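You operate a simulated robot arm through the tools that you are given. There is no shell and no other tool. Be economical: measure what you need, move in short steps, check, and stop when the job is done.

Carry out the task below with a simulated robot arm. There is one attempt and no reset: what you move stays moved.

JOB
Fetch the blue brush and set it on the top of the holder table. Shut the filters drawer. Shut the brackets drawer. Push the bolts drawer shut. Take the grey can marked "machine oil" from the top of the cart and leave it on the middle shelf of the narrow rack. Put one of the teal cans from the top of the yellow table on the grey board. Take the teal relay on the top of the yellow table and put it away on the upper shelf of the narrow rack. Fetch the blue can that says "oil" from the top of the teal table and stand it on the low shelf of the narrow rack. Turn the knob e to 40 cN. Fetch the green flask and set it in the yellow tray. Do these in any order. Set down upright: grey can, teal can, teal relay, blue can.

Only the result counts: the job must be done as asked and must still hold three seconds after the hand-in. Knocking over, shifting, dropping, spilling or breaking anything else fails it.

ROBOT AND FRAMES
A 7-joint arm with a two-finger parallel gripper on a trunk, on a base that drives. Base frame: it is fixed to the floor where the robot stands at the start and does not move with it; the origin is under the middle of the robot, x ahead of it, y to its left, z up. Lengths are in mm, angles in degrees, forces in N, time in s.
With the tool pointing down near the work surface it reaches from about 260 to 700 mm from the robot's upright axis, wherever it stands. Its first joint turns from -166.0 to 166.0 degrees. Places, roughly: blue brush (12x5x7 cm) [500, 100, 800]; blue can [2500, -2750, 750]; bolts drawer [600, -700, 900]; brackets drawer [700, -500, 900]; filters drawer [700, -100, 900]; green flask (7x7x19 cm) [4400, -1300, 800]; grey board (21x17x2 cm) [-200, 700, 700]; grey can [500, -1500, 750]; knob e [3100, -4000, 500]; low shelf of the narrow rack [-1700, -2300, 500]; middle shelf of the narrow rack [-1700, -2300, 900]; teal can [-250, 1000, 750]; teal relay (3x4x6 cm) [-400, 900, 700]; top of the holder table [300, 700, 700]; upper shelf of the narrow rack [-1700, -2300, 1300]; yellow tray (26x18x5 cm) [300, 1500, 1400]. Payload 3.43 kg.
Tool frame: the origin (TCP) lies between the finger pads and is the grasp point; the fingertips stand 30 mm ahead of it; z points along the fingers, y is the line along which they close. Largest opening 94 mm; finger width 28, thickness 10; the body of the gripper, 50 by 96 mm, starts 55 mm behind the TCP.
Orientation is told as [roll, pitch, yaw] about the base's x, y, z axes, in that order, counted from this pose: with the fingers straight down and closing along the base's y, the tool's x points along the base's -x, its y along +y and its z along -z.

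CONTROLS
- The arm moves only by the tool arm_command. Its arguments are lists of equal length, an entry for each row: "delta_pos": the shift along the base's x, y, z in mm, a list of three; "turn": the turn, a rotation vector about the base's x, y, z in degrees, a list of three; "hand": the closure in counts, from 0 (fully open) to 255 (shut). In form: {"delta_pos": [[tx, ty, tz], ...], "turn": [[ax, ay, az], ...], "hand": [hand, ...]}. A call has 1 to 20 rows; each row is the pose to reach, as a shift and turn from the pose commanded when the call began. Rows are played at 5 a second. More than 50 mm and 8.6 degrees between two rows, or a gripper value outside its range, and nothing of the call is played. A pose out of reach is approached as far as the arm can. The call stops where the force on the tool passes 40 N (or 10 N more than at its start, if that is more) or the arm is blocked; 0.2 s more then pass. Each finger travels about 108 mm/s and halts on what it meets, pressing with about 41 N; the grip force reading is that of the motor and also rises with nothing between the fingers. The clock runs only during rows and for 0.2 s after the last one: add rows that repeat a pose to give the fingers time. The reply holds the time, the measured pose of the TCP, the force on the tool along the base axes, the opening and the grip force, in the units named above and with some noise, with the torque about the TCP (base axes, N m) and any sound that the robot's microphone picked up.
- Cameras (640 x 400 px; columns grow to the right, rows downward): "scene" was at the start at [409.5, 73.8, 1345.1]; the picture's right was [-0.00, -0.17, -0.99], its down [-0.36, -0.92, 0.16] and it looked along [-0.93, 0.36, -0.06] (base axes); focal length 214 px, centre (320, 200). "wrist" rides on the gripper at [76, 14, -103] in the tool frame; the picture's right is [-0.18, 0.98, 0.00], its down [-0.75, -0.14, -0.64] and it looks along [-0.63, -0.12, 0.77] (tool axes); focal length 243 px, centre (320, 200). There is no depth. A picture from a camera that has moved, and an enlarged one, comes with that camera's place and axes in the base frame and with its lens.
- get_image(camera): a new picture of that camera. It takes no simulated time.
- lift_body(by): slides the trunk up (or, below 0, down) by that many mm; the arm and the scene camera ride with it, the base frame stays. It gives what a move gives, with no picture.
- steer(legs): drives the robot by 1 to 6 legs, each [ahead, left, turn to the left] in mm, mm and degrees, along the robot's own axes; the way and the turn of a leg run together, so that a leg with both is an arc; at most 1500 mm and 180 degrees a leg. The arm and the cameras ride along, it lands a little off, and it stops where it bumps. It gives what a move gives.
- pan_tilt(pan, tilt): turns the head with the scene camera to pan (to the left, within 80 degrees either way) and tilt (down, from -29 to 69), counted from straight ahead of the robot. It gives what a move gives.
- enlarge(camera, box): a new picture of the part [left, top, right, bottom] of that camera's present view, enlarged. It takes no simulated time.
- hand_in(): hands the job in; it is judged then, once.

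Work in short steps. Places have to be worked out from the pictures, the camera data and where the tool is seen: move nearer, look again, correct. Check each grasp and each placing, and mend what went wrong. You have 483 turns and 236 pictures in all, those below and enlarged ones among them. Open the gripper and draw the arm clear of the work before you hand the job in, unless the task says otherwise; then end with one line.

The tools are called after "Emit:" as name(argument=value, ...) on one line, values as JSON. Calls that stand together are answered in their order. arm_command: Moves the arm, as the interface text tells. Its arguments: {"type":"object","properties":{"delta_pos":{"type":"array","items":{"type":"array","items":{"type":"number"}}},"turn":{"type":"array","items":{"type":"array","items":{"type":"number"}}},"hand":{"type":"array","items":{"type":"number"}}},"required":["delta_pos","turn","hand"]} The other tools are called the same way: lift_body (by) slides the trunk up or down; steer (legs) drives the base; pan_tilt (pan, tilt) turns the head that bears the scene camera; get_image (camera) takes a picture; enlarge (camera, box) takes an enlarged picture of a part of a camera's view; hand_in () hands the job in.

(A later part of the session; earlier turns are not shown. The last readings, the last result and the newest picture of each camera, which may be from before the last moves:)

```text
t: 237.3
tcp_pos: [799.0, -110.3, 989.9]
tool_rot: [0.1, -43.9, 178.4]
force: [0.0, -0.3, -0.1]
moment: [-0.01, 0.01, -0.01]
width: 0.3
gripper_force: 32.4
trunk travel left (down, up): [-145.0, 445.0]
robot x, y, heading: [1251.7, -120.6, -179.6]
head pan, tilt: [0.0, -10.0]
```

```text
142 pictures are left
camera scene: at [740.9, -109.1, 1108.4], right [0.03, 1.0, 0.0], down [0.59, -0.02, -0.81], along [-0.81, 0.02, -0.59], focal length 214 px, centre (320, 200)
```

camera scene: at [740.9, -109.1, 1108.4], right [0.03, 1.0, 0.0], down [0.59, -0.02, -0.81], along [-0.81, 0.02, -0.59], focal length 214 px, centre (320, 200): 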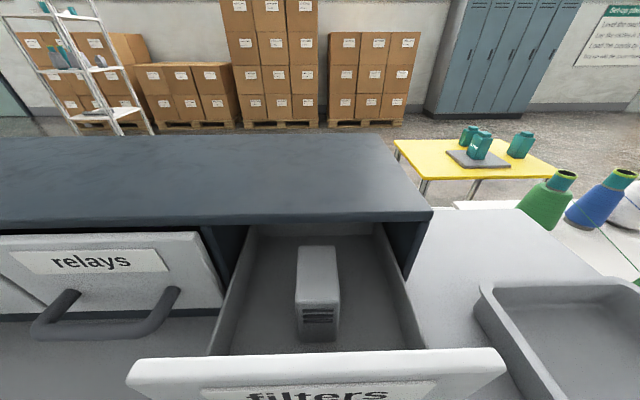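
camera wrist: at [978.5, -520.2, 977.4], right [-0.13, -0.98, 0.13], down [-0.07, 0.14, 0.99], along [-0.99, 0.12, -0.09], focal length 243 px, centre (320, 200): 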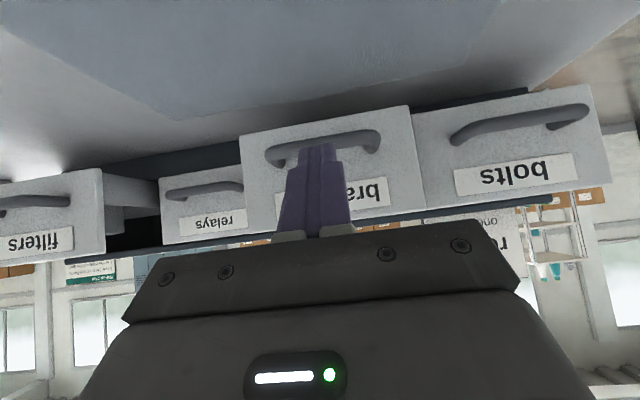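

Filters drawer centred. Push it shut.

Emit:
arm_command(delta_pos=[[-12, 2, -4], [-24, 4, -6], [-36, 5, -6], [-48, 5, -6], [-60, 5, -6], [-72, 5, -6], [-84, 5, -6], [-96, 5, -6], [-108, 5, -6], [-120, 5, -6], [-132, 5, -6], [-140, 5, -6], [-148, 5, -6], [-154, 5, -6], [-160, 5, -6], [-166, 5, -6]], turn=[[0, 0, 0], [0, 0, 0], [0, 0, 0], [0, 0, 0], [0, 0, 0], [0, 0, 0], [0, 0, 0], [0, 0, 0], [0, 0, 0], [0, 0, 0], [0, 0, 0], [0, 0, 0], [0, 0, 0], [0, 0, 0], [0, 0, 0], [0, 0, 0]], hand=[255, 255, 255, 255, 255, 255, 255, 255, 255, 255, 255, 255, 255, 255, 255, 255])

Emit:
arm_command(delta_pos=[[45, 0, 0], [90, 0, 15], [120, 0, 55], [145, 0, 90], [170, 0, 130], [200, 0, 160], [240, 0, 170]], turn=[[0, 0, 0], [0, 0, 0], [0, 0, 0], [0, 0, 0], [0, 0, 0], [0, 0, 0], [0, 0, 0]], hand=[255, 255, 255, 255, 255, 255, 255])

Emit:
steer(legs=[[-200, 300, 0]])

Emit:
pan_tilt(pan=0, tilt=-5)

Emit:
get_image(camera="scene")

```text
t: 240.7
tcp_pos: [644.1, -103.3, 981.4]
tool_rot: [0.1, -43.2, 178.4]
force: [22.6, -0.6, 7.2]
moment: [0.03, -0.08, 0.0]
width: 0.1
gripper_force: 33.1
trunk travel left (down, up): [-145.0, 445.0]
robot x, y, heading: [1250.9, -122.5, -179.4]
head pan, tilt: [0.0, -10.0]
stopped in row 16: the force on the tool passed its limit at 46 N (the readings are from after the stop); the commanded pose is now the measured one
```

```text
t: 242.3
tcp_pos: [869.7, -100.9, 1160.3]
tool_rot: [0.1, -43.0, 178.3]
force: [-0.3, 0.0, 0.5]
moment: [0.01, 0.01, -0.02]
width: 0.0
gripper_force: 33.5
out of reach, approached as far as the arm can: row 7
trunk travel left (down, up): [-145.0, 445.0]
robot x, y, heading: [1249.6, -118.8, -179.9]
head pan, tilt: [0.0, -10.0]
```

```text
t: 244.6
tcp_pos: [1071.1, -403.2, 1159.4]
tool_rot: [0.1, -43.1, 178.6]
force: [-0.4, -0.1, 0.9]
moment: [0.0, -0.02, 0.0]
width: 0.0
gripper_force: 33.2
trunk travel left (down, up): [-145.0, 445.0]
robot x, y, heading: [1455.4, -418.9, -179.6]
head pan, tilt: [0.0, -10.0]
```

```text
t: 245.3
tcp_pos: [1072.0, -402.2, 1158.8]
tool_rot: [0.1, -43.1, 178.7]
force: [1.3, 0.9, 0.0]
moment: [-0.01, -0.03, -0.02]
width: 0.0
gripper_force: 32.8
trunk travel left (down, up): [-145.0, 445.0]
robot x, y, heading: [1453.0, -420.2, -179.4]
head pan, tilt: [0.0, -5.0]
```

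```text
141 pictures are left
camera scene: at [1016.0, -402.5, 1269.1], right [0.02, 1.0, 0.0], down [0.67, -0.02, -0.74], along [-0.74, 0.02, -0.67], focal length 214 px, centre (320, 200)
```

scene: 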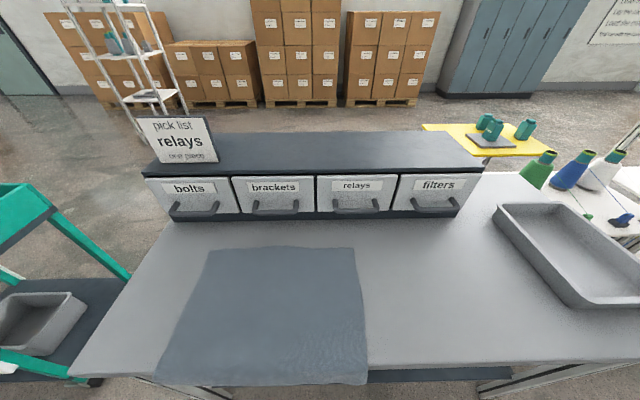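

All drawers are shut. Now I turn toward the southeast to look at the teal table and the knob area.

Emit:
steer(legs=[[-100, 0, 120], [600, 0, 0]])

Emit:
pan_tilt(pan=0, tilt=-29)

Emit:
get_image(camera="scene")

```text
t: 253.6
tcp_pos: [1940.8, -1216.3, 1159.3]
tool_rot: [0.1, -43.1, -63.6]
force: [0.4, -1.1, 0.0]
moment: [-0.01, -0.03, 0.01]
width: 0.0
gripper_force: 33.1
trunk travel left (down, up): [-145.0, 445.0]
robot x, y, heading: [1777.8, -867.6, -61.4]
head pan, tilt: [0.0, -5.0]
```

```text
t: 254.5
tcp_pos: [1941.7, -1216.8, 1157.9]
tool_rot: [0.1, -43.2, -63.7]
force: [0.5, -0.2, 0.2]
moment: [-0.02, 0.03, 0.04]
width: 0.0
gripper_force: 32.9
trunk travel left (down, up): [-145.0, 445.0]
robot x, y, heading: [1779.8, -871.7, -61.8]
head pan, tilt: [0.0, -28.6]
```

```text
140 pictures are left
camera scene: at [1972.8, -1277.5, 1306.0], right [-0.9, -0.45, 0.0], down [-0.14, 0.28, -0.95], along [0.42, -0.85, -0.31], focal length 214 px, centre (320, 200)
```

scene: 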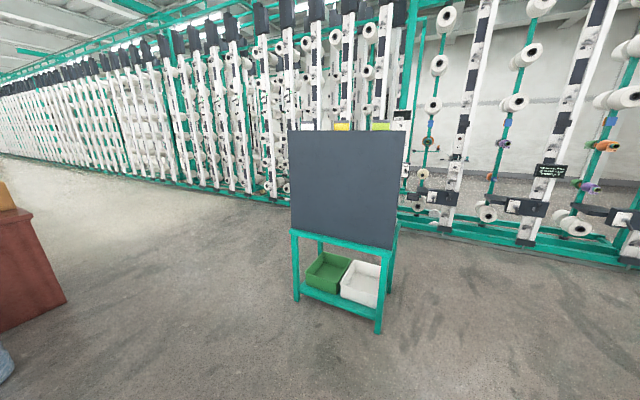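

The table's front is blocked by a panel, so I go around its east side.

Emit:
steer(legs=[[0, 0, 25], [1000, 0, 0], [900, 0, 0], [0, 0, -90]])

Emit:
get_image(camera="scene")

```text
t: 269.1
tcp_pos: [3059.8, -2312.1, 1159.0]
tool_rot: [0.1, -43.1, -127.2]
force: [-0.4, -0.3, 0.2]
moment: [-0.03, 0.03, 0.0]
width: 0.0
gripper_force: 32.7
trunk travel left (down, up): [-145.0, 445.0]
robot x, y, heading: [3300.3, -2011.0, -125.2]
head pan, tilt: [0.0, -28.6]
```

```text
139 pictures are left
camera scene: at [3021.2, -2366.3, 1306.1], right [-0.8, 0.61, 0.0], down [0.19, 0.25, -0.95], along [-0.57, -0.76, -0.31], focal length 214 px, centre (320, 200)
```

scene: 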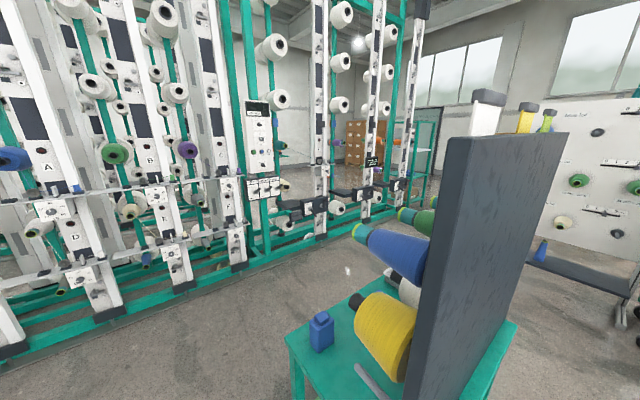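

I see the blue can on the table's east end and the creel with lettered boxes. Enlarge both.

Emit:
enlarge(camera="scene", box=[0, 130, 300, 318])

Emit:
enlarge(camera="scene", box=[270, 280, 430, 400])

```text
2.13 times, centred on (150, 224) of scene
camera zoom: at [3021.2, -2366.3, 1306.1], right [-0.8, 0.61, 0.0], down [0.19, 0.25, -0.95], along [-0.57, -0.76, -0.31], focal length 456 px, centre (682, 149)
```

zoom: 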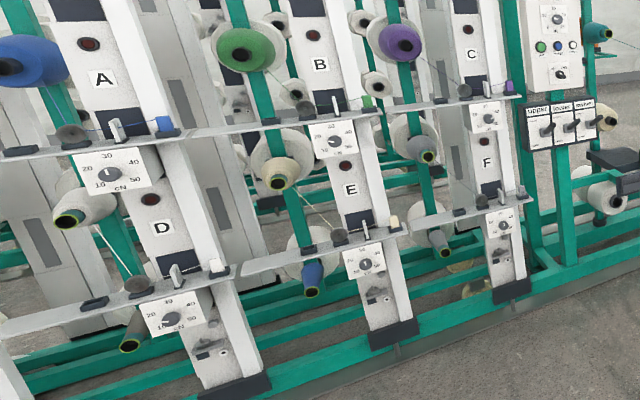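

```text
3.33 times, centred on (350, 340) of scene
camera zoom: at [3021.2, -2366.3, 1306.1], right [-0.8, 0.61, 0.0], down [0.19, 0.25, -0.95], along [-0.57, -0.76, -0.31], focal length 715 px, centre (220, -267)
```

zoom: 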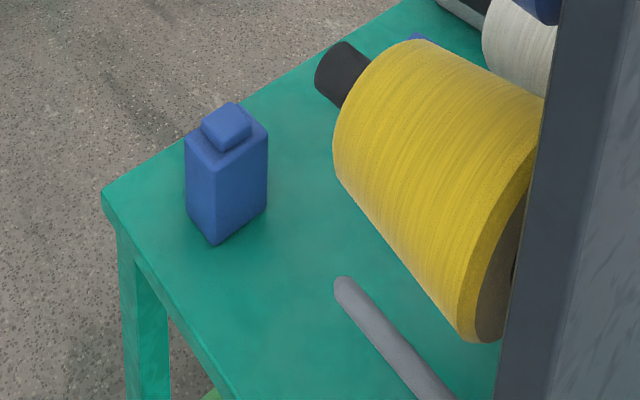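

Knob E's dial is at ≈[3070, −4022, 500]. Drive to stand before it, facing −y.

Emit:
steer(legs=[[0, 0, 35.2], [1150, 0, 0], [60, -215, 0]])

Emit:
pan_tilt(pan=0, tilt=-5)

Emit:
get_image(camera="scene")

```text
t: 277.8
tcp_pos: [3052.4, -3578.0, 1158.5]
tool_rot: [0.1, -43.1, -92.3]
force: [-0.1, -0.5, 0.4]
moment: [0.02, -0.02, 0.01]
width: 0.0
gripper_force: 32.4
trunk travel left (down, up): [-145.0, 445.0]
robot x, y, heading: [3077.4, -3198.2, -90.6]
head pan, tilt: [0.0, -28.6]
```

```text
t: 278.7
tcp_pos: [3053.2, -3579.4, 1159.6]
tool_rot: [0.1, -43.1, -92.3]
force: [-0.1, 0.7, -0.4]
moment: [-0.03, 0.01, 0.01]
width: 0.0
gripper_force: 33.3
trunk travel left (down, up): [-145.0, 445.0]
robot x, y, heading: [3074.5, -3197.7, -90.6]
head pan, tilt: [0.0, -5.0]
```

```text
136 pictures are left
camera scene: at [3051.4, -3637.9, 1269.1], right [-1.0, 0.04, 0.0], down [0.03, 0.67, -0.74], along [-0.03, -0.74, -0.67], focal length 214 px, centre (320, 200)
```

scene: 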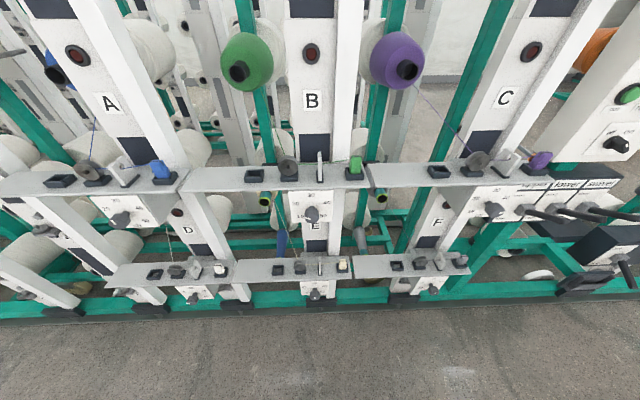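

E's dial lies at ≈[3053, −4000, 500] under its rail. Lower the trunk and bring the tool down and level.

Emit:
lift_body(by=-145)

Emit:
arm_command(delta_pos=[[0, 0, -45], [0, 0, -90], [0, 0, -135], [0, 0, -180], [0, 0, -225], [0, 0, -270], [0, 0, -315], [0, 0, -360], [0, 0, -400]], turn=[[0, 0, 0], [0, 0, 0], [0, 0, 0], [0, 0, 0], [0, 0, 0], [0, 0, 0], [0, 0, 0], [0, 0, 0], [0, 0, 0]], hand=[150, 150, 150, 150, 150, 150, 150, 150, 150])

```text
t: 280.4
tcp_pos: [3052.9, -3578.9, 1013.9]
tool_rot: [0.1, -43.1, -92.4]
force: [-0.6, 0.3, -0.8]
moment: [-0.01, 0.01, -0.01]
width: 0.0
gripper_force: 33.5
trunk travel left (down, up): [0.0, 590.0]
robot x, y, heading: [3075.6, -3200.0, -90.7]
head pan, tilt: [0.0, -5.0]
```

```text
t: 282.4
tcp_pos: [3053.1, -3578.9, 611.2]
tool_rot: [0.1, -43.1, -92.3]
force: [-0.2, 0.1, 0.1]
moment: [0.03, -0.03, -0.01]
width: 38.8
gripper_force: 0.1
out of reach, approached as far as the arm can: row 1, 2, 3, 4, 5, 6, 7
trunk travel left (down, up): [0.0, 590.0]
robot x, y, heading: [3076.7, -3195.8, -90.4]
head pan, tilt: [0.0, -5.0]
```

Level the tool to horizontal.

Emit:
arm_command(delta_pos=[[0, -15, -10], [0, -30, -20], [0, -50, -30], [0, -70, -40], [0, -90, -50], [0, -110, -60]], turn=[[-7.8, 0.3, 0], [-15.7, 0.6, 0], [-23.5, 0.9, 0], [-31.3, 1.3, 0], [-39.1, 1.6, 0], [-46.9, 1.9, 0]], hand=[100, 100, 100, 100, 100, 100])

Emit:
pan_tilt(pan=0, tilt=20)

Emit:
get_image(camera="scene")

Emit:
get_image(camera="wrist")

```text
t: 283.7
tcp_pos: [3053.0, -3672.9, 558.3]
tool_rot: [-0.3, -83.2, -91.9]
force: [0.0, -30.4, -19.4]
moment: [0.13, 0.11, -0.12]
width: 57.3
gripper_force: 0.0
trunk travel left (down, up): [0.0, 590.0]
robot x, y, heading: [3073.9, -3195.7, -90.5]
head pan, tilt: [0.0, -5.0]
stopped in row 6: the force on the tool passed its limit at 119 N (the readings are from after the stop); the commanded pose is now the measured one
```

```text
t: 284.6
tcp_pos: [3053.0, -3673.7, 559.5]
tool_rot: [-0.1, -83.2, -92.1]
force: [0.8, -52.5, -26.5]
moment: [0.97, 0.13, -0.22]
width: 57.0
gripper_force: 0.0
trunk travel left (down, up): [0.0, 590.0]
robot x, y, heading: [3077.1, -3195.6, -90.7]
head pan, tilt: [0.0, 20.0]
```

```text
135 pictures are left
camera scene: at [3055.5, -3648.2, 638.8], right [-1.0, 0.04, 0.0], down [0.02, 0.45, -0.89], along [-0.03, -0.89, -0.45], focal length 214 px, centre (320, 200)
```

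scene: 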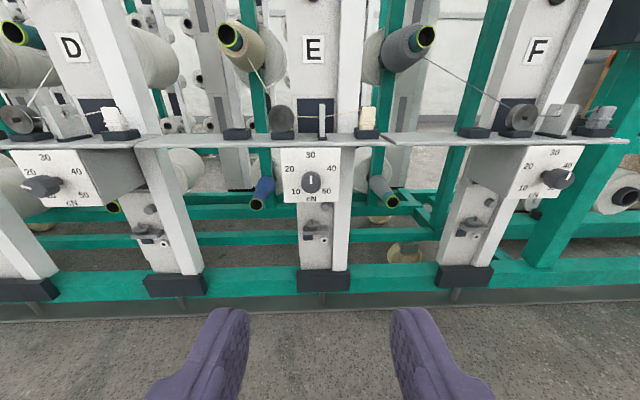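

```text
134 pictures are left
camera wrist: at [3072.7, -3563.2, 495.4], right [0.98, -0.06, 0.18], down [-0.12, 0.55, 0.82], along [-0.15, -0.83, 0.54], focal length 243 px, centre (320, 200)
```

wrist: 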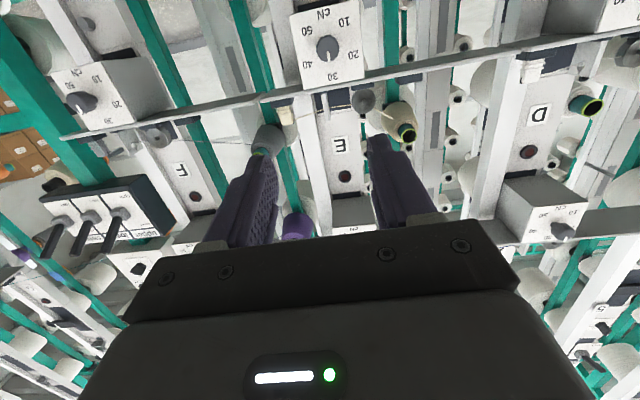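

Something on the arm pressed (likely self-contact behind the hand). I relieve by moving up/forward, then enlarge the E dial.

Emit:
arm_command(delta_pos=[[0, -10, 15], [0, -20, 30], [0, -30, 40]], turn=[[0, 0, 0], [0, 0, 0], [0, 0, 0]], hand=[100, 100, 100])

Emit:
enlarge(camera="scene", box=[240, 120, 400, 220])

```text
t: 285.4
tcp_pos: [3052.3, -3704.3, 597.8]
tool_rot: [-0.1, -83.4, -92.2]
force: [-0.6, 0.3, -0.1]
moment: [0.02, 0.01, 0.01]
width: 57.3
gripper_force: 0.1
trunk travel left (down, up): [0.0, 590.0]
robot x, y, heading: [3077.4, -3197.2, -90.5]
head pan, tilt: [0.0, 20.0]
```

```text
4.00 times, centred on (320, 170) of scene
camera zoom: at [3054.7, -3678.9, 678.2], right [-1.0, 0.04, 0.0], down [0.02, 0.45, -0.89], along [-0.03, -0.89, -0.45], focal length 858 px, centre (320, 320)
```

zoom: 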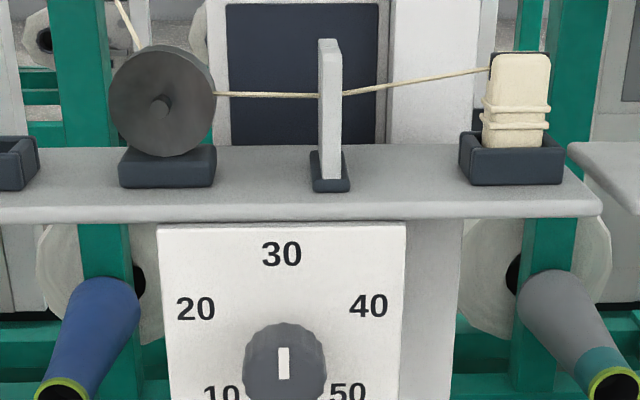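

E points at 30; 40 lies ~60° clockwise. Knob ≈[3060, −4000, 498]. Drive 150 mm closer, then lower with the arm more extended and level.

Emit:
steer(legs=[[150, 0, 0.6]])

Emit:
arm_command(delta_pos=[[1, -15, -15], [2, -30, -35], [3, -40, -60], [3, -40, -85], [3, -40, -100]], turn=[[-2, 0, 0.5], [-4, 0, 1], [-6, 0, 1.5], [-6.5, 0, 1.6], [-6.5, 0, 1.6]], hand=[100, 100, 100, 100, 100])

Emit:
get_image(camera="scene")

```text
t: 286.8
tcp_pos: [3058.6, -3856.2, 597.2]
tool_rot: [-0.2, -83.2, -91.5]
force: [-0.7, 0.5, 0.4]
moment: [0.02, 0.03, 0.0]
width: 57.1
gripper_force: 0.0
trunk travel left (down, up): [0.0, 590.0]
robot x, y, heading: [3073.6, -3346.9, -89.7]
head pan, tilt: [0.0, 20.0]
```

```text
t: 288.0
tcp_pos: [3060.1, -3896.4, 496.5]
tool_rot: [18.5, -89.9, -108.6]
force: [-0.2, 0.1, -0.7]
moment: [-0.02, 0.0, -0.01]
width: 57.3
gripper_force: 0.1
trunk travel left (down, up): [0.0, 590.0]
robot x, y, heading: [3074.6, -3350.6, -89.8]
head pan, tilt: [0.0, 20.0]
```

```text
132 pictures are left
camera scene: at [3060.8, -3861.5, 574.1], right [-1.0, 0.0, 0.0], down [0.0, 0.35, -0.94], along [0.0, -0.94, -0.35], focal length 214 px, centre (320, 200)
```

scene: 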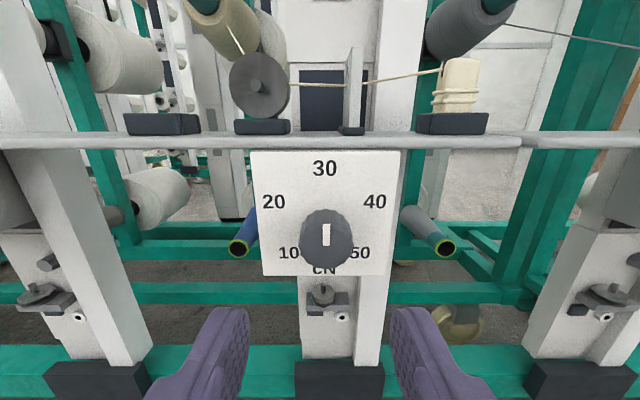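

Level view obtained. Enlarge the dial to measure scale angles.

Emit:
enlarge(camera="scene", box=[245, 145, 405, 281])

Emit:
get_image(camera="wrist")

```text
2.94 times, centred on (325, 213) of scene
camera zoom: at [3060.8, -3861.5, 574.1], right [-1.0, 0.0, 0.0], down [0.0, 0.35, -0.94], along [0.0, -0.94, -0.35], focal length 631 px, centre (305, 162)
```

zoom: 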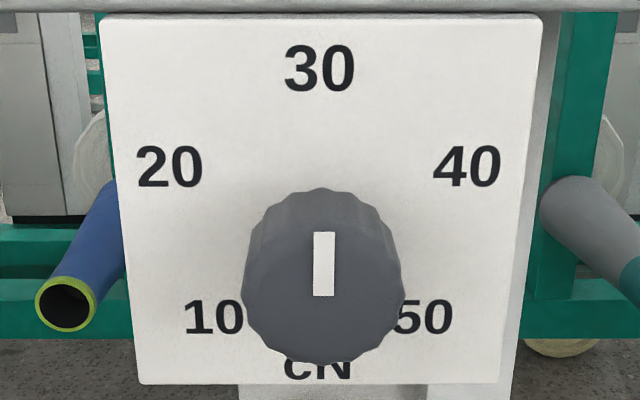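

```text
130 pictures are left
camera wrist: at [3075.0, -3793.0, 422.2], right [0.98, 0.0, 0.19], down [-0.14, 0.64, 0.76], along [-0.12, -0.77, 0.63], focal length 243 px, centre (320, 200)
```

wrist: 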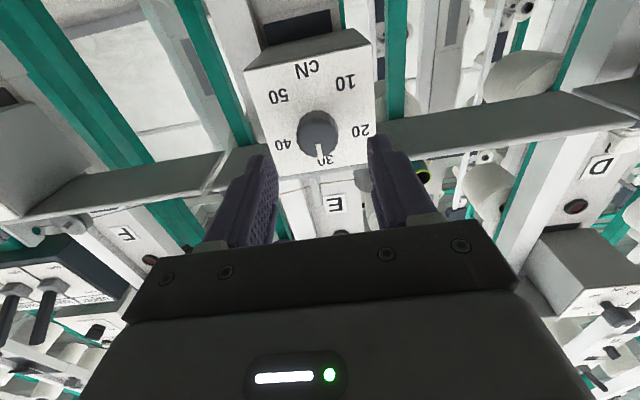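

Scale: 67.5° per 10 cN, so 40 is 67.5° clockwise. Knob axis ≈[3057.5, 505], face y≈−3978, plate y≈−4003. Align and advance to TCP y≈−3968.

Emit:
arm_command(delta_pos=[[-2.5, 0, 8], [-2.5, -20, 8], [-2.5, -40, 8], [-2.5, -55, 8]], turn=[[0, 0, 0], [0, 0, 0], [0, 0, 0], [0, 0, 0]], hand=[100, 100, 100, 100])

Emit:
get_image(camera="wrist")

Emit:
pan_tilt(pan=0, tilt=35)

Emit:
get_image(camera="scene")

```text
t: 289.0
tcp_pos: [3058.3, -3952.4, 506.7]
tool_rot: [15.7, -89.7, -105.7]
force: [0.1, 0.5, 0.6]
moment: [0.01, 0.0, -0.01]
width: 57.1
gripper_force: 0.1
trunk travel left (down, up): [0.0, 590.0]
robot x, y, heading: [3077.8, -3348.8, -89.5]
head pan, tilt: [0.0, 20.0]
```

```text
129 pictures are left
camera wrist: at [3073.9, -3848.4, 431.2], right [0.98, 0.0, 0.19], down [-0.14, 0.64, 0.76], along [-0.12, -0.77, 0.63], focal length 243 px, centre (320, 200)
```

wrist: 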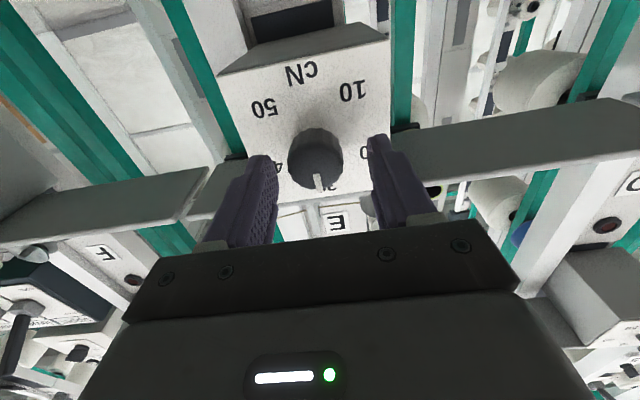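

```text
t: 289.7
tcp_pos: [3058.5, -3952.1, 507.2]
tool_rot: [14.3, -89.8, -104.3]
force: [-0.9, 0.4, 0.6]
moment: [-0.01, -0.04, 0.02]
width: 57.3
gripper_force: 0.0
trunk travel left (down, up): [0.0, 590.0]
robot x, y, heading: [3075.7, -3347.4, -89.9]
head pan, tilt: [0.0, 35.0]
```

```text
128 pictures are left
camera scene: at [3059.8, -3911.6, 559.3], right [-1.0, 0.0, 0.0], down [0.0, 0.58, -0.82], along [0.0, -0.82, -0.58], focal length 214 px, centre (320, 200)
```

scene: 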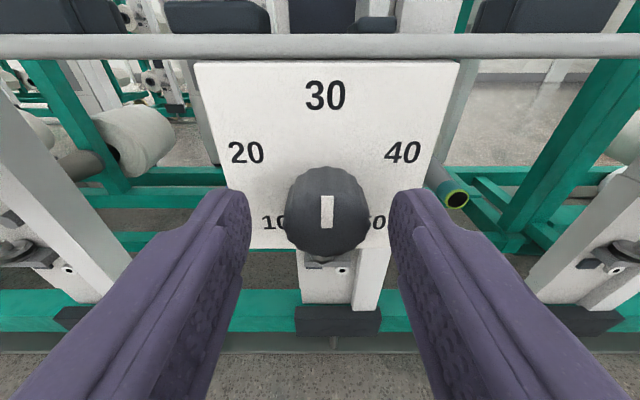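

Knob is 2 mm to the −x side. Advance 16 mm and close on it.

Emit:
arm_command(delta_pos=[[-2, -8, -1], [-2, -16, -1], [-2, -16, -1], [-2, -16, -1], [-2, -16, -1], [-2, -16, -1]], turn=[[0, 0, 0], [0, 0, 0], [0, 0, 0], [0, 0, 0], [0, 0, 0], [0, 0, 0]], hand=[100, 100, 140, 200, 255, 255])

Emit:
get_image(camera="scene")

```text
t: 291.1
tcp_pos: [3055.2, -3967.8, 504.9]
tool_rot: [14.3, -89.7, -104.3]
force: [-3.3, -1.4, -0.5]
moment: [0.19, 0.0, -0.08]
width: 33.8
gripper_force: 44.6
trunk travel left (down, up): [0.0, 590.0]
robot x, y, heading: [3076.1, -3350.0, -89.8]
head pan, tilt: [0.0, 35.0]
```

```text
127 pictures are left
camera scene: at [3057.4, -3928.5, 558.4], right [-1.0, 0.0, 0.0], down [0.0, 0.58, -0.82], along [0.0, -0.82, -0.58], focal length 214 px, centre (320, 200)
```

scene: 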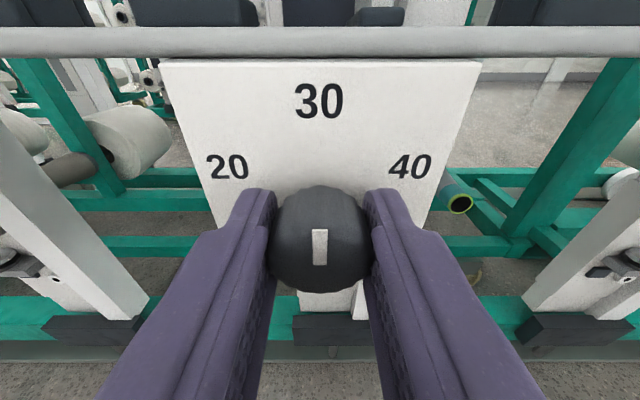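

Gripped (33.8 mm). Turn clockwise: 67.5° about −y in 7.5° steps.

Emit:
arm_command(delta_pos=[[0, 0, 0], [0, 0, 0], [0, 0, 0], [0, 0, 0], [0, 0, 0], [0, 0, 0], [0, 0, 0], [0, 0, 0], [0, 0, 0], [0, 0, 0]], turn=[[0, -7.5, 0], [0, -15, 0], [0, -22.5, 0], [0, -30, 0], [0, -37.5, 0], [0, -45, 0], [0, -52.5, 0], [0, -60, 0], [0, -67.5, 0], [0, -67.5, 0]], hand=[255, 255, 255, 255, 255, 255, 255, 255, 255, 255])

Emit:
get_image(camera="scene")

```text
t: 293.3
tcp_pos: [3054.8, -3969.5, 504.4]
tool_rot: [90.0, -22.4, -179.8]
force: [-8.7, -11.4, 5.6]
moment: [-0.04, -0.07, 0.18]
width: 33.6
gripper_force: 45.0
trunk travel left (down, up): [0.0, 590.0]
robot x, y, heading: [3072.0, -3349.4, -89.8]
head pan, tilt: [0.0, 35.0]
```

```text
126 pictures are left
camera scene: at [3007.0, -3928.4, 524.4], right [-0.38, 0.0, -0.93], down [0.76, 0.58, -0.31], along [0.53, -0.82, -0.22], focal length 214 px, centre (320, 200)
```

scene: 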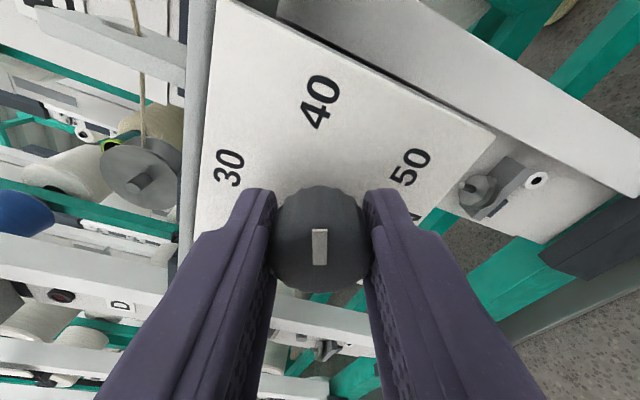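

The knob turned with the gripper and points at 40. Open, retreat, and check.

Emit:
arm_command(delta_pos=[[0, 0, 0], [0, 0, 0], [0, 0, 0], [0, 20, 0], [0, 50, 0], [0, 80, 0]], turn=[[0, 0, 0], [0, 0, 0], [0, 0, 0], [0, 0, 0], [0, 0, 0], [0, 0, 0]], hand=[180, 100, 100, 100, 100, 100])

Emit:
arm_command(delta_pos=[[0, 0, 0], [0, 0, 0], [0, 0, 0], [0, 0, 0], [0, 0, 0], [0, 0, 0], [0, 0, 0], [0, 0, 0], [0, 0, 0]], turn=[[0, 7.5, 0], [0, 15, 0], [0, 22.5, 0], [0, 30, 0], [0, 37.5, 0], [0, 45, 0], [0, 52.5, 0], [0, 60, 0], [0, 67.5, 0]], hand=[100, 100, 100, 100, 100, 100, 100, 100, 100])

Emit:
pan_tilt(pan=0, tilt=20)

Emit:
enlarge(camera="scene", box=[235, 135, 415, 285])

```text
t: 294.7
tcp_pos: [3057.0, -3886.6, 505.0]
tool_rot: [89.9, -22.4, -179.7]
force: [0.3, 0.5, -0.2]
moment: [0.0, -0.02, 0.04]
width: 57.2
gripper_force: 0.1
trunk travel left (down, up): [0.0, 590.0]
robot x, y, heading: [3073.2, -3350.5, -89.7]
head pan, tilt: [0.0, 35.0]
```

```text
t: 296.7
tcp_pos: [3056.7, -3888.0, 505.2]
tool_rot: [-20.5, -89.7, -69.5]
force: [1.0, -0.1, 0.2]
moment: [0.02, 0.06, 0.02]
width: 57.0
gripper_force: 0.0
trunk travel left (down, up): [0.0, 590.0]
robot x, y, heading: [3076.2, -3349.8, -89.6]
head pan, tilt: [0.0, 35.0]
```

```text
t: 297.5
tcp_pos: [3056.4, -3887.4, 504.2]
tool_rot: [21.8, -89.6, -111.7]
force: [0.8, 0.2, 0.0]
moment: [-0.01, -0.02, -0.01]
width: 57.2
gripper_force: 0.0
trunk travel left (down, up): [0.0, 590.0]
robot x, y, heading: [3076.2, -3350.5, -89.9]
head pan, tilt: [0.0, 20.0]
```

```text
2.67 times, centred on (325, 210) of scene
camera zoom: at [3057.4, -3853.1, 581.5], right [-1.0, 0.0, 0.0], down [0.0, 0.35, -0.94], along [0.0, -0.94, -0.35], focal length 572 px, centre (307, 173)
```

zoom: 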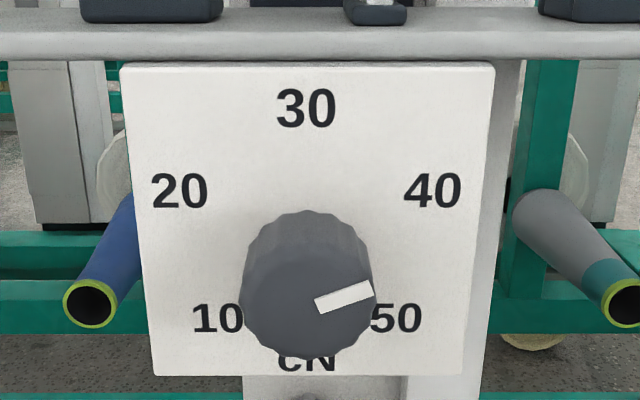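

Knob E now reads 40. Raise the arm, pitch back to 45°, and move off toward the table's east side.

Emit:
arm_command(delta_pos=[[0, 20, 30], [0, 30, 75], [0, 40, 120], [0, 40, 165], [0, 40, 210], [0, 40, 255], [0, 40, 300], [0, 40, 345], [0, 40, 390], [0, 40, 430]], turn=[[0, 0, 0], [0, 0, 0], [0, 0, 0], [0, 0, 0], [7.5, 0, 0], [15, 0, 0], [22.5, 0, 0], [30, 0, 0], [37.5, 0, 0], [45, 0, 0]], hand=[60, 60, 60, 60, 60, 60, 60, 60, 60, 60])

Emit:
steer(legs=[[-150, 280, 0], [0, 0, -90]])

Emit:
pan_tilt(pan=-35, tilt=-5)

Emit:
get_image(camera="scene")

```text
t: 298.2
tcp_pos: [3056.8, -3860.2, 578.6]
tool_rot: [5.7, -88.9, -95.7]
force: [5.1, -25.7, -13.7]
moment: [0.07, 0.28, -0.56]
width: 72.0
gripper_force: 0.1
trunk travel left (down, up): [0.0, 590.0]
robot x, y, heading: [3075.7, -3351.2, -89.7]
head pan, tilt: [0.0, 20.0]
stopped in row 3: the force on the tool passed its limit at 102 N (the readings are from after the stop); the commanded pose is now the measured one
```

```text
t: 299.1
tcp_pos: [3088.1, -3840.2, 578.4]
tool_rot: [4.6, -88.9, -94.5]
force: [1.8, -15.2, -8.2]
moment: [0.01, 0.1, -0.29]
width: 71.9
gripper_force: 0.1
trunk travel left (down, up): [0.0, 590.0]
robot x, y, heading: [3107.5, -3331.4, -90.0]
head pan, tilt: [0.0, 20.0]
stopped in leg 1: the force on the tool passed its limit at 41 N (the readings are from after the stop); the commanded pose is now the measured one
```

```text
t: 300.2
tcp_pos: [3090.2, -3841.5, 577.8]
tool_rot: [4.8, -88.9, -94.7]
force: [-8.9, -27.8, -9.1]
moment: [0.67, -0.64, 1.3]
width: 71.9
gripper_force: 0.1
trunk travel left (down, up): [0.0, 590.0]
robot x, y, heading: [3104.6, -3331.4, -90.0]
head pan, tilt: [-35.0, -5.0]
```

```text
124 pictures are left
camera scene: at [3040.7, -3787.2, 696.2], right [-0.82, 0.57, 0.01], down [-0.05, -0.05, -1.0], along [-0.57, -0.82, 0.07], focal length 214 px, centre (320, 200)
```

scene: 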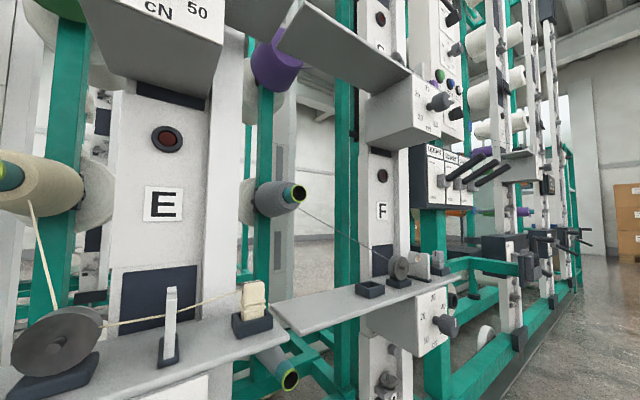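

The head unit touches the forearm when the wrist is bent level at short reach. I pitch the fingers down first (opens the wrist), then raise.

Emit:
arm_command(delta_pos=[[0, -5, 0], [0, -5, 0], [0, 0, 5], [0, 5, 20], [0, 10, 40], [0, 15, 65], [0, 15, 90], [0, 15, 120]], turn=[[7.5, 0, 0], [15, 0, 0], [22.5, 0, 0], [30, 0, 0], [37.5, 0, 0], [45, 0, 0], [45, 0, 0], [45, 0, 0]], hand=[60, 60, 60, 60, 60, 60, 60, 60])

```text
t: 302.0
tcp_pos: [3090.1, -3824.9, 699.6]
tool_rot: [0.1, -43.9, -90.1]
force: [-0.8, -0.1, 0.0]
moment: [0.01, -0.03, -0.01]
width: 71.7
gripper_force: 0.1
trunk travel left (down, up): [0.0, 590.0]
robot x, y, heading: [3108.5, -3333.4, -89.9]
head pan, tilt: [-35.0, -5.0]
```

Free again. Raise the trunk, back off from the creel and turn to face −x.

Emit:
lift_body(by=300)

Emit:
steer(legs=[[-200, 230, 0], [0, 0, -90]])

Emit:
get_image(camera="scene")

```text
t: 305.0
tcp_pos: [3090.5, -3826.5, 998.9]
tool_rot: [0.2, -44.0, -90.2]
force: [-0.7, -0.6, -0.5]
moment: [0.01, -0.01, 0.02]
width: 71.6
gripper_force: 0.1
trunk travel left (down, up): [-300.0, 290.0]
robot x, y, heading: [3111.1, -3329.8, -89.8]
head pan, tilt: [-35.0, -5.0]
```

```text
t: 310.8
tcp_pos: [2840.4, -3124.2, 999.3]
tool_rot: [0.2, -44.0, -179.4]
force: [0.0, 0.3, -0.2]
moment: [0.01, 0.0, -0.02]
width: 71.8
gripper_force: 0.1
trunk travel left (down, up): [-300.0, 290.0]
robot x, y, heading: [3337.2, -3135.7, -179.4]
head pan, tilt: [-35.0, -5.0]
```

```text
123 pictures are left
camera scene: at [2798.2, -3076.0, 1122.1], right [0.39, 0.82, 0.41], down [0.67, 0.06, -0.74], along [-0.64, 0.56, -0.53], focal length 214 px, centre (320, 200)
```

scene: 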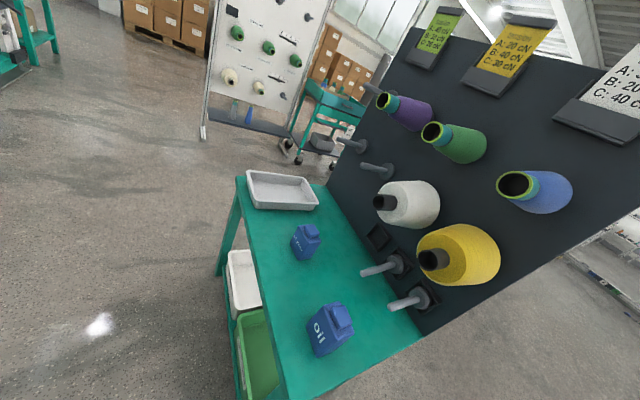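

The eastern can says "oil" (south face), at ≈[2693, −2793], top ≈732. Drive in line with it from the east.

Emit:
steer(legs=[[40, -335, -0.6]])

Emit:
pan_tilt(pan=0, tilt=15)

Emit:
get_image(camera="scene")

Emit:
get_image(camera="wrist")

```text
t: 313.0
tcp_pos: [2798.5, -2785.2, 998.5]
tool_rot: [0.2, -43.9, 179.8]
force: [0.6, 1.1, -0.1]
moment: [-0.01, 0.02, 0.02]
width: 71.9
gripper_force: 0.0
trunk travel left (down, up): [-300.0, 290.0]
robot x, y, heading: [3294.0, -2806.6, -179.9]
head pan, tilt: [-35.0, -5.0]
```

```text
t: 314.0
tcp_pos: [2799.3, -2786.9, 998.9]
tool_rot: [0.2, -44.0, 179.8]
force: [-0.2, 1.2, -0.4]
moment: [-0.01, 0.0, 0.03]
width: 72.1
gripper_force: 0.1
trunk travel left (down, up): [-300.0, 290.0]
robot x, y, heading: [3289.5, -2807.5, -180.0]
head pan, tilt: [0.0, 15.0]
```

```text
122 pictures are left
camera scene: at [2764.1, -2787.3, 1084.4], right [0.0, 1.0, 0.0], down [0.87, 0.0, -0.49], along [-0.49, 0.0, -0.87], focal length 214 px, centre (320, 200)
```

scene: 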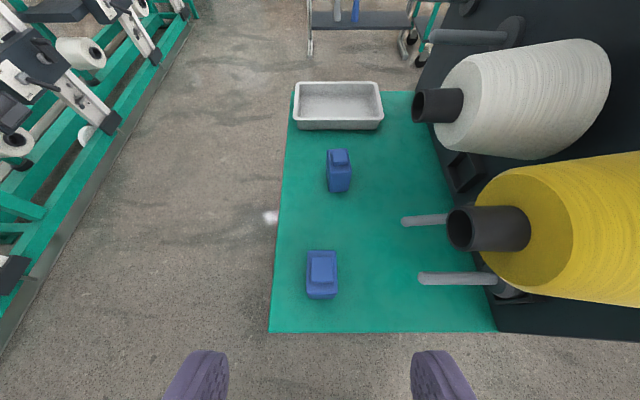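

```text
121 pictures are left
camera wrist: at [2926.1, -2799.9, 1021.0], right [-0.13, -0.98, 0.13], down [-0.1, 0.14, 0.98], along [-0.99, 0.12, -0.11], focal length 243 px, centre (320, 200)
```

wrist: 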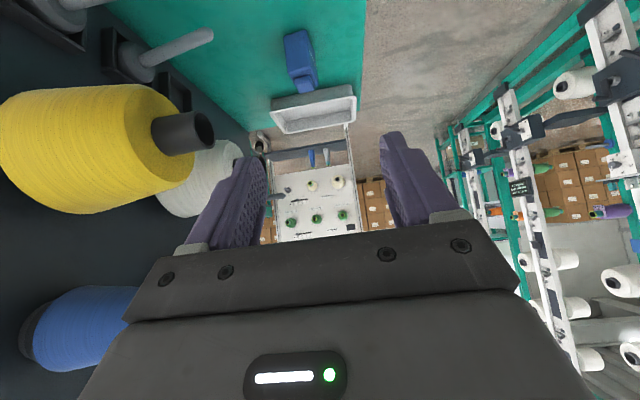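

Can centre ≈[2693, −2784]. Descend to z≈760 first with the gripper at 80 mm.

Emit:
arm_command(delta_pos=[[-20, 1, -40], [-40, 2, -80], [-60, 3, -120], [-80, 3, -160], [-95, 3, -200], [-106, 3, -238]], turn=[[0, 0, 0], [0, 0, 0], [0, 0, 0], [0, 0, 0], [0, 0, 0], [0, 0, 0]], hand=[40, 40, 40, 40, 40, 40])

Emit:
get_image(camera="scene")

Emit:
get_image(camera="wrist")

```text
t: 315.4
tcp_pos: [2692.4, -2782.2, 762.6]
tool_rot: [0.1, -44.0, 179.8]
force: [-0.5, -0.4, 0.5]
moment: [0.0, -0.03, 0.0]
width: 79.1
gripper_force: 0.2
trunk travel left (down, up): [-300.0, 290.0]
robot x, y, heading: [3292.7, -2806.0, -180.2]
head pan, tilt: [0.0, 15.0]
```

```text
120 pictures are left
camera scene: at [2657.2, -2784.3, 847.5], right [0.0, 1.0, 0.0], down [0.87, 0.0, -0.48], along [-0.48, 0.0, -0.87], focal length 214 px, centre (320, 200)
```

scene: 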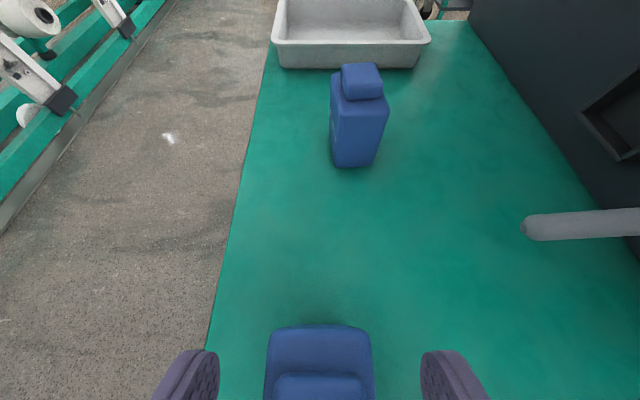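

```text
119 pictures are left
camera wrist: at [2819.3, -2796.7, 784.1], right [-0.13, -0.98, 0.13], down [-0.1, 0.14, 0.98], along [-0.99, 0.12, -0.11], focal length 243 px, centre (320, 200)
```

wrist: 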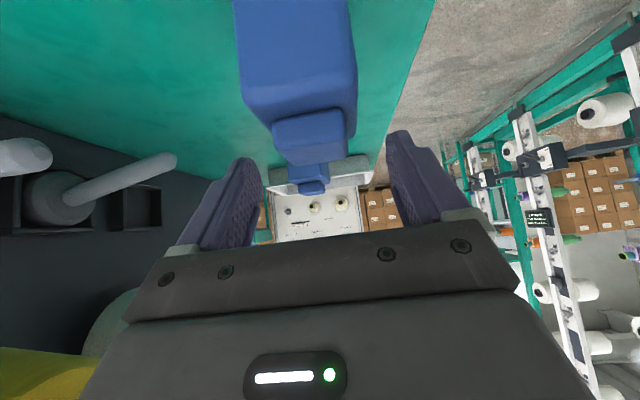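

Well aligned. Descend to z≈690 and close.

Emit:
arm_command(delta_pos=[[2, -1, -30], [4, -1, -55], [4, -1, -72], [4, -1, -72], [4, -1, -72], [4, -1, -72], [4, -1, -72]], turn=[[0, 0, 0], [0, 0, 0], [0, 0, 0], [0, 0, 0], [0, 0, 0], [0, 0, 0], [0, 0, 0]], hand=[40, 40, 40, 120, 200, 255, 255])

Emit:
get_image(camera="wrist")

```text
t: 317.0
tcp_pos: [2695.7, -2782.7, 691.0]
tool_rot: [0.1, -44.0, 179.8]
force: [-0.7, 0.2, -0.7]
moment: [0.06, 0.1, 0.02]
width: 54.2
gripper_force: 40.9
trunk travel left (down, up): [-300.0, 290.0]
robot x, y, heading: [3292.3, -2807.6, -180.1]
head pan, tilt: [0.0, 15.0]
```

```text
118 pictures are left
camera wrist: at [2823.2, -2797.1, 711.5], right [-0.13, -0.98, 0.13], down [-0.1, 0.14, 0.98], along [-0.99, 0.12, -0.11], focal length 243 px, centre (320, 200)
```

wrist: 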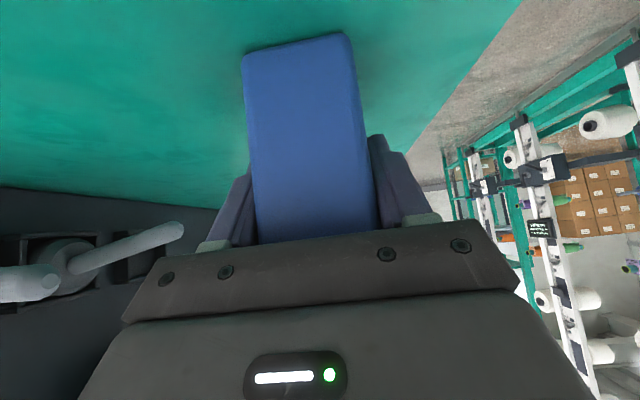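

Gripped (54 mm). Lift and retract.

Emit:
arm_command(delta_pos=[[0, 0, 30], [0, 0, 70], [10, 0, 115], [30, 0, 160], [60, 0, 195], [95, 0, 225]], turn=[[0, 0, 0], [0, 0, 0], [0, 0, 0], [0, 0, 0], [0, 0, 0], [0, 0, 0]], hand=[255, 255, 255, 255, 255, 255])

Emit:
steer(legs=[[-60, 640, 0]])

Emit:
pan_tilt(pan=-15, tilt=-29)

Emit:
get_image(camera="scene")

```text
t: 318.4
tcp_pos: [2795.3, -2782.2, 914.1]
tool_rot: [0.1, -44.1, 179.8]
force: [0.6, -0.3, -3.4]
moment: [0.02, -0.01, -0.02]
width: 54.3
gripper_force: 41.3
trunk travel left (down, up): [-300.0, 290.0]
robot x, y, heading: [3294.4, -2802.0, -179.9]
head pan, tilt: [0.0, 15.0]
```

```text
t: 322.0
tcp_pos: [2854.7, -3419.9, 913.2]
tool_rot: [0.2, -44.0, 179.7]
force: [0.0, -0.8, -3.1]
moment: [0.02, 0.03, 0.01]
width: 54.4
gripper_force: 40.8
trunk travel left (down, up): [-300.0, 290.0]
robot x, y, heading: [3352.1, -3443.0, -180.2]
head pan, tilt: [0.0, 15.0]
```

```text
t: 323.1
tcp_pos: [2855.1, -3418.8, 913.7]
tool_rot: [0.2, -44.0, 179.7]
force: [-0.8, 0.0, -3.2]
moment: [-0.04, -0.01, 0.03]
width: 54.2
gripper_force: 41.4
trunk travel left (down, up): [-300.0, 290.0]
robot x, y, heading: [3355.2, -3442.7, -179.7]
head pan, tilt: [-15.0, -28.6]
```

```text
117 pictures are left
camera scene: at [2793.0, -3402.2, 1063.4], right [0.18, 0.97, 0.18], down [0.31, 0.12, -0.94], along [-0.93, 0.23, -0.28], focal length 214 px, centre (320, 200)
```

scene: 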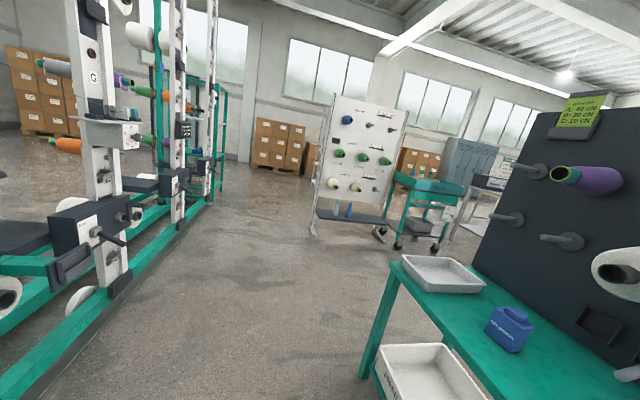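

The corridor south of the white panel is wide and clear. Drive west along it.

Emit:
steer(legs=[[1450, 0, 0], [1450, 0, 0], [1150, 0, 0]])

Emit:
pan_tilt(pan=-50, tilt=-20)

Emit:
get_image(camera="scene")

```text
t: 342.4
tcp_pos: [-1163.2, -3378.3, 913.7]
tool_rot: [0.2, -44.0, 178.9]
force: [-1.0, -0.4, -2.3]
moment: [0.02, 0.01, -0.05]
width: 54.5
gripper_force: 40.7
trunk travel left (down, up): [-300.0, 290.0]
robot x, y, heading: [-665.9, -3409.6, 179.1]
head pan, tilt: [-15.0, -28.6]
```

```text
t: 343.4
tcp_pos: [-1162.9, -3378.6, 914.1]
tool_rot: [0.1, -44.0, 178.9]
force: [-0.1, 0.3, -3.8]
moment: [-0.02, 0.02, 0.0]
width: 54.2
gripper_force: 40.8
trunk travel left (down, up): [-300.0, 290.0]
robot x, y, heading: [-663.7, -3408.7, 179.5]
head pan, tilt: [-50.0, -20.0]
```

```text
116 pictures are left
camera scene: at [-1204.9, -3321.0, 1067.2], right [0.54, 0.64, 0.55], down [0.53, 0.25, -0.81], along [-0.65, 0.73, -0.2], focal length 214 px, centre (320, 200)
```

scene: 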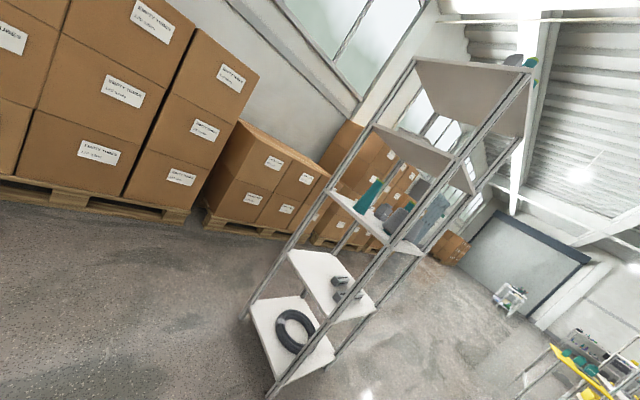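

Room to work from the rack's south side. Drive ahead and turn to face +y.

Emit:
steer(legs=[[1060, 0, 0], [0, 0, -89.5]])

Emit:
lift_body(by=-130)

Emit:
pan_tilt(pan=0, tilt=-10)

Emit:
get_image(camera="scene")

```text
t: 352.7
tcp_pos: [-1698.6, -2885.6, 914.3]
tool_rot: [0.3, -44.0, 88.1]
force: [0.3, -0.4, -3.3]
moment: [0.0, -0.02, 0.01]
width: 53.9
gripper_force: 41.1
trunk travel left (down, up): [-300.0, 290.0]
robot x, y, heading: [-1736.0, -3387.9, 88.7]
head pan, tilt: [-50.0, -20.0]
```

```text
t: 354.3
tcp_pos: [-1700.4, -2885.7, 784.9]
tool_rot: [0.2, -43.9, 88.3]
force: [-0.7, 0.3, -3.0]
moment: [-0.04, -0.01, 0.02]
width: 54.2
gripper_force: 41.2
trunk travel left (down, up): [-170.0, 420.0]
robot x, y, heading: [-1735.0, -3383.3, 88.7]
head pan, tilt: [-50.0, -20.0]
```

```text
t: 355.5
tcp_pos: [-1699.7, -2886.1, 784.3]
tool_rot: [0.2, -44.0, 88.1]
force: [0.4, 0.4, -3.1]
moment: [0.0, 0.0, -0.01]
width: 54.1
gripper_force: 40.9
trunk travel left (down, up): [-170.0, 420.0]
robot x, y, heading: [-1737.5, -3383.8, 88.7]
head pan, tilt: [0.0, -10.0]
```

```text
115 pictures are left
camera scene: at [-1695.9, -2829.2, 902.1], right [1.0, -0.03, 0.0], down [-0.02, -0.59, -0.81], along [0.02, 0.81, -0.59], focal length 214 px, centre (320, 200)
```

scene: 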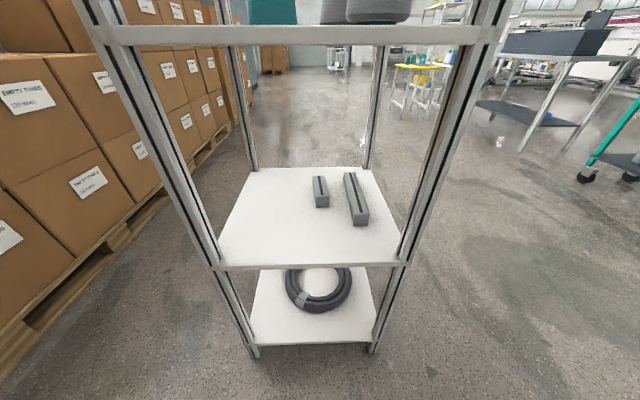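

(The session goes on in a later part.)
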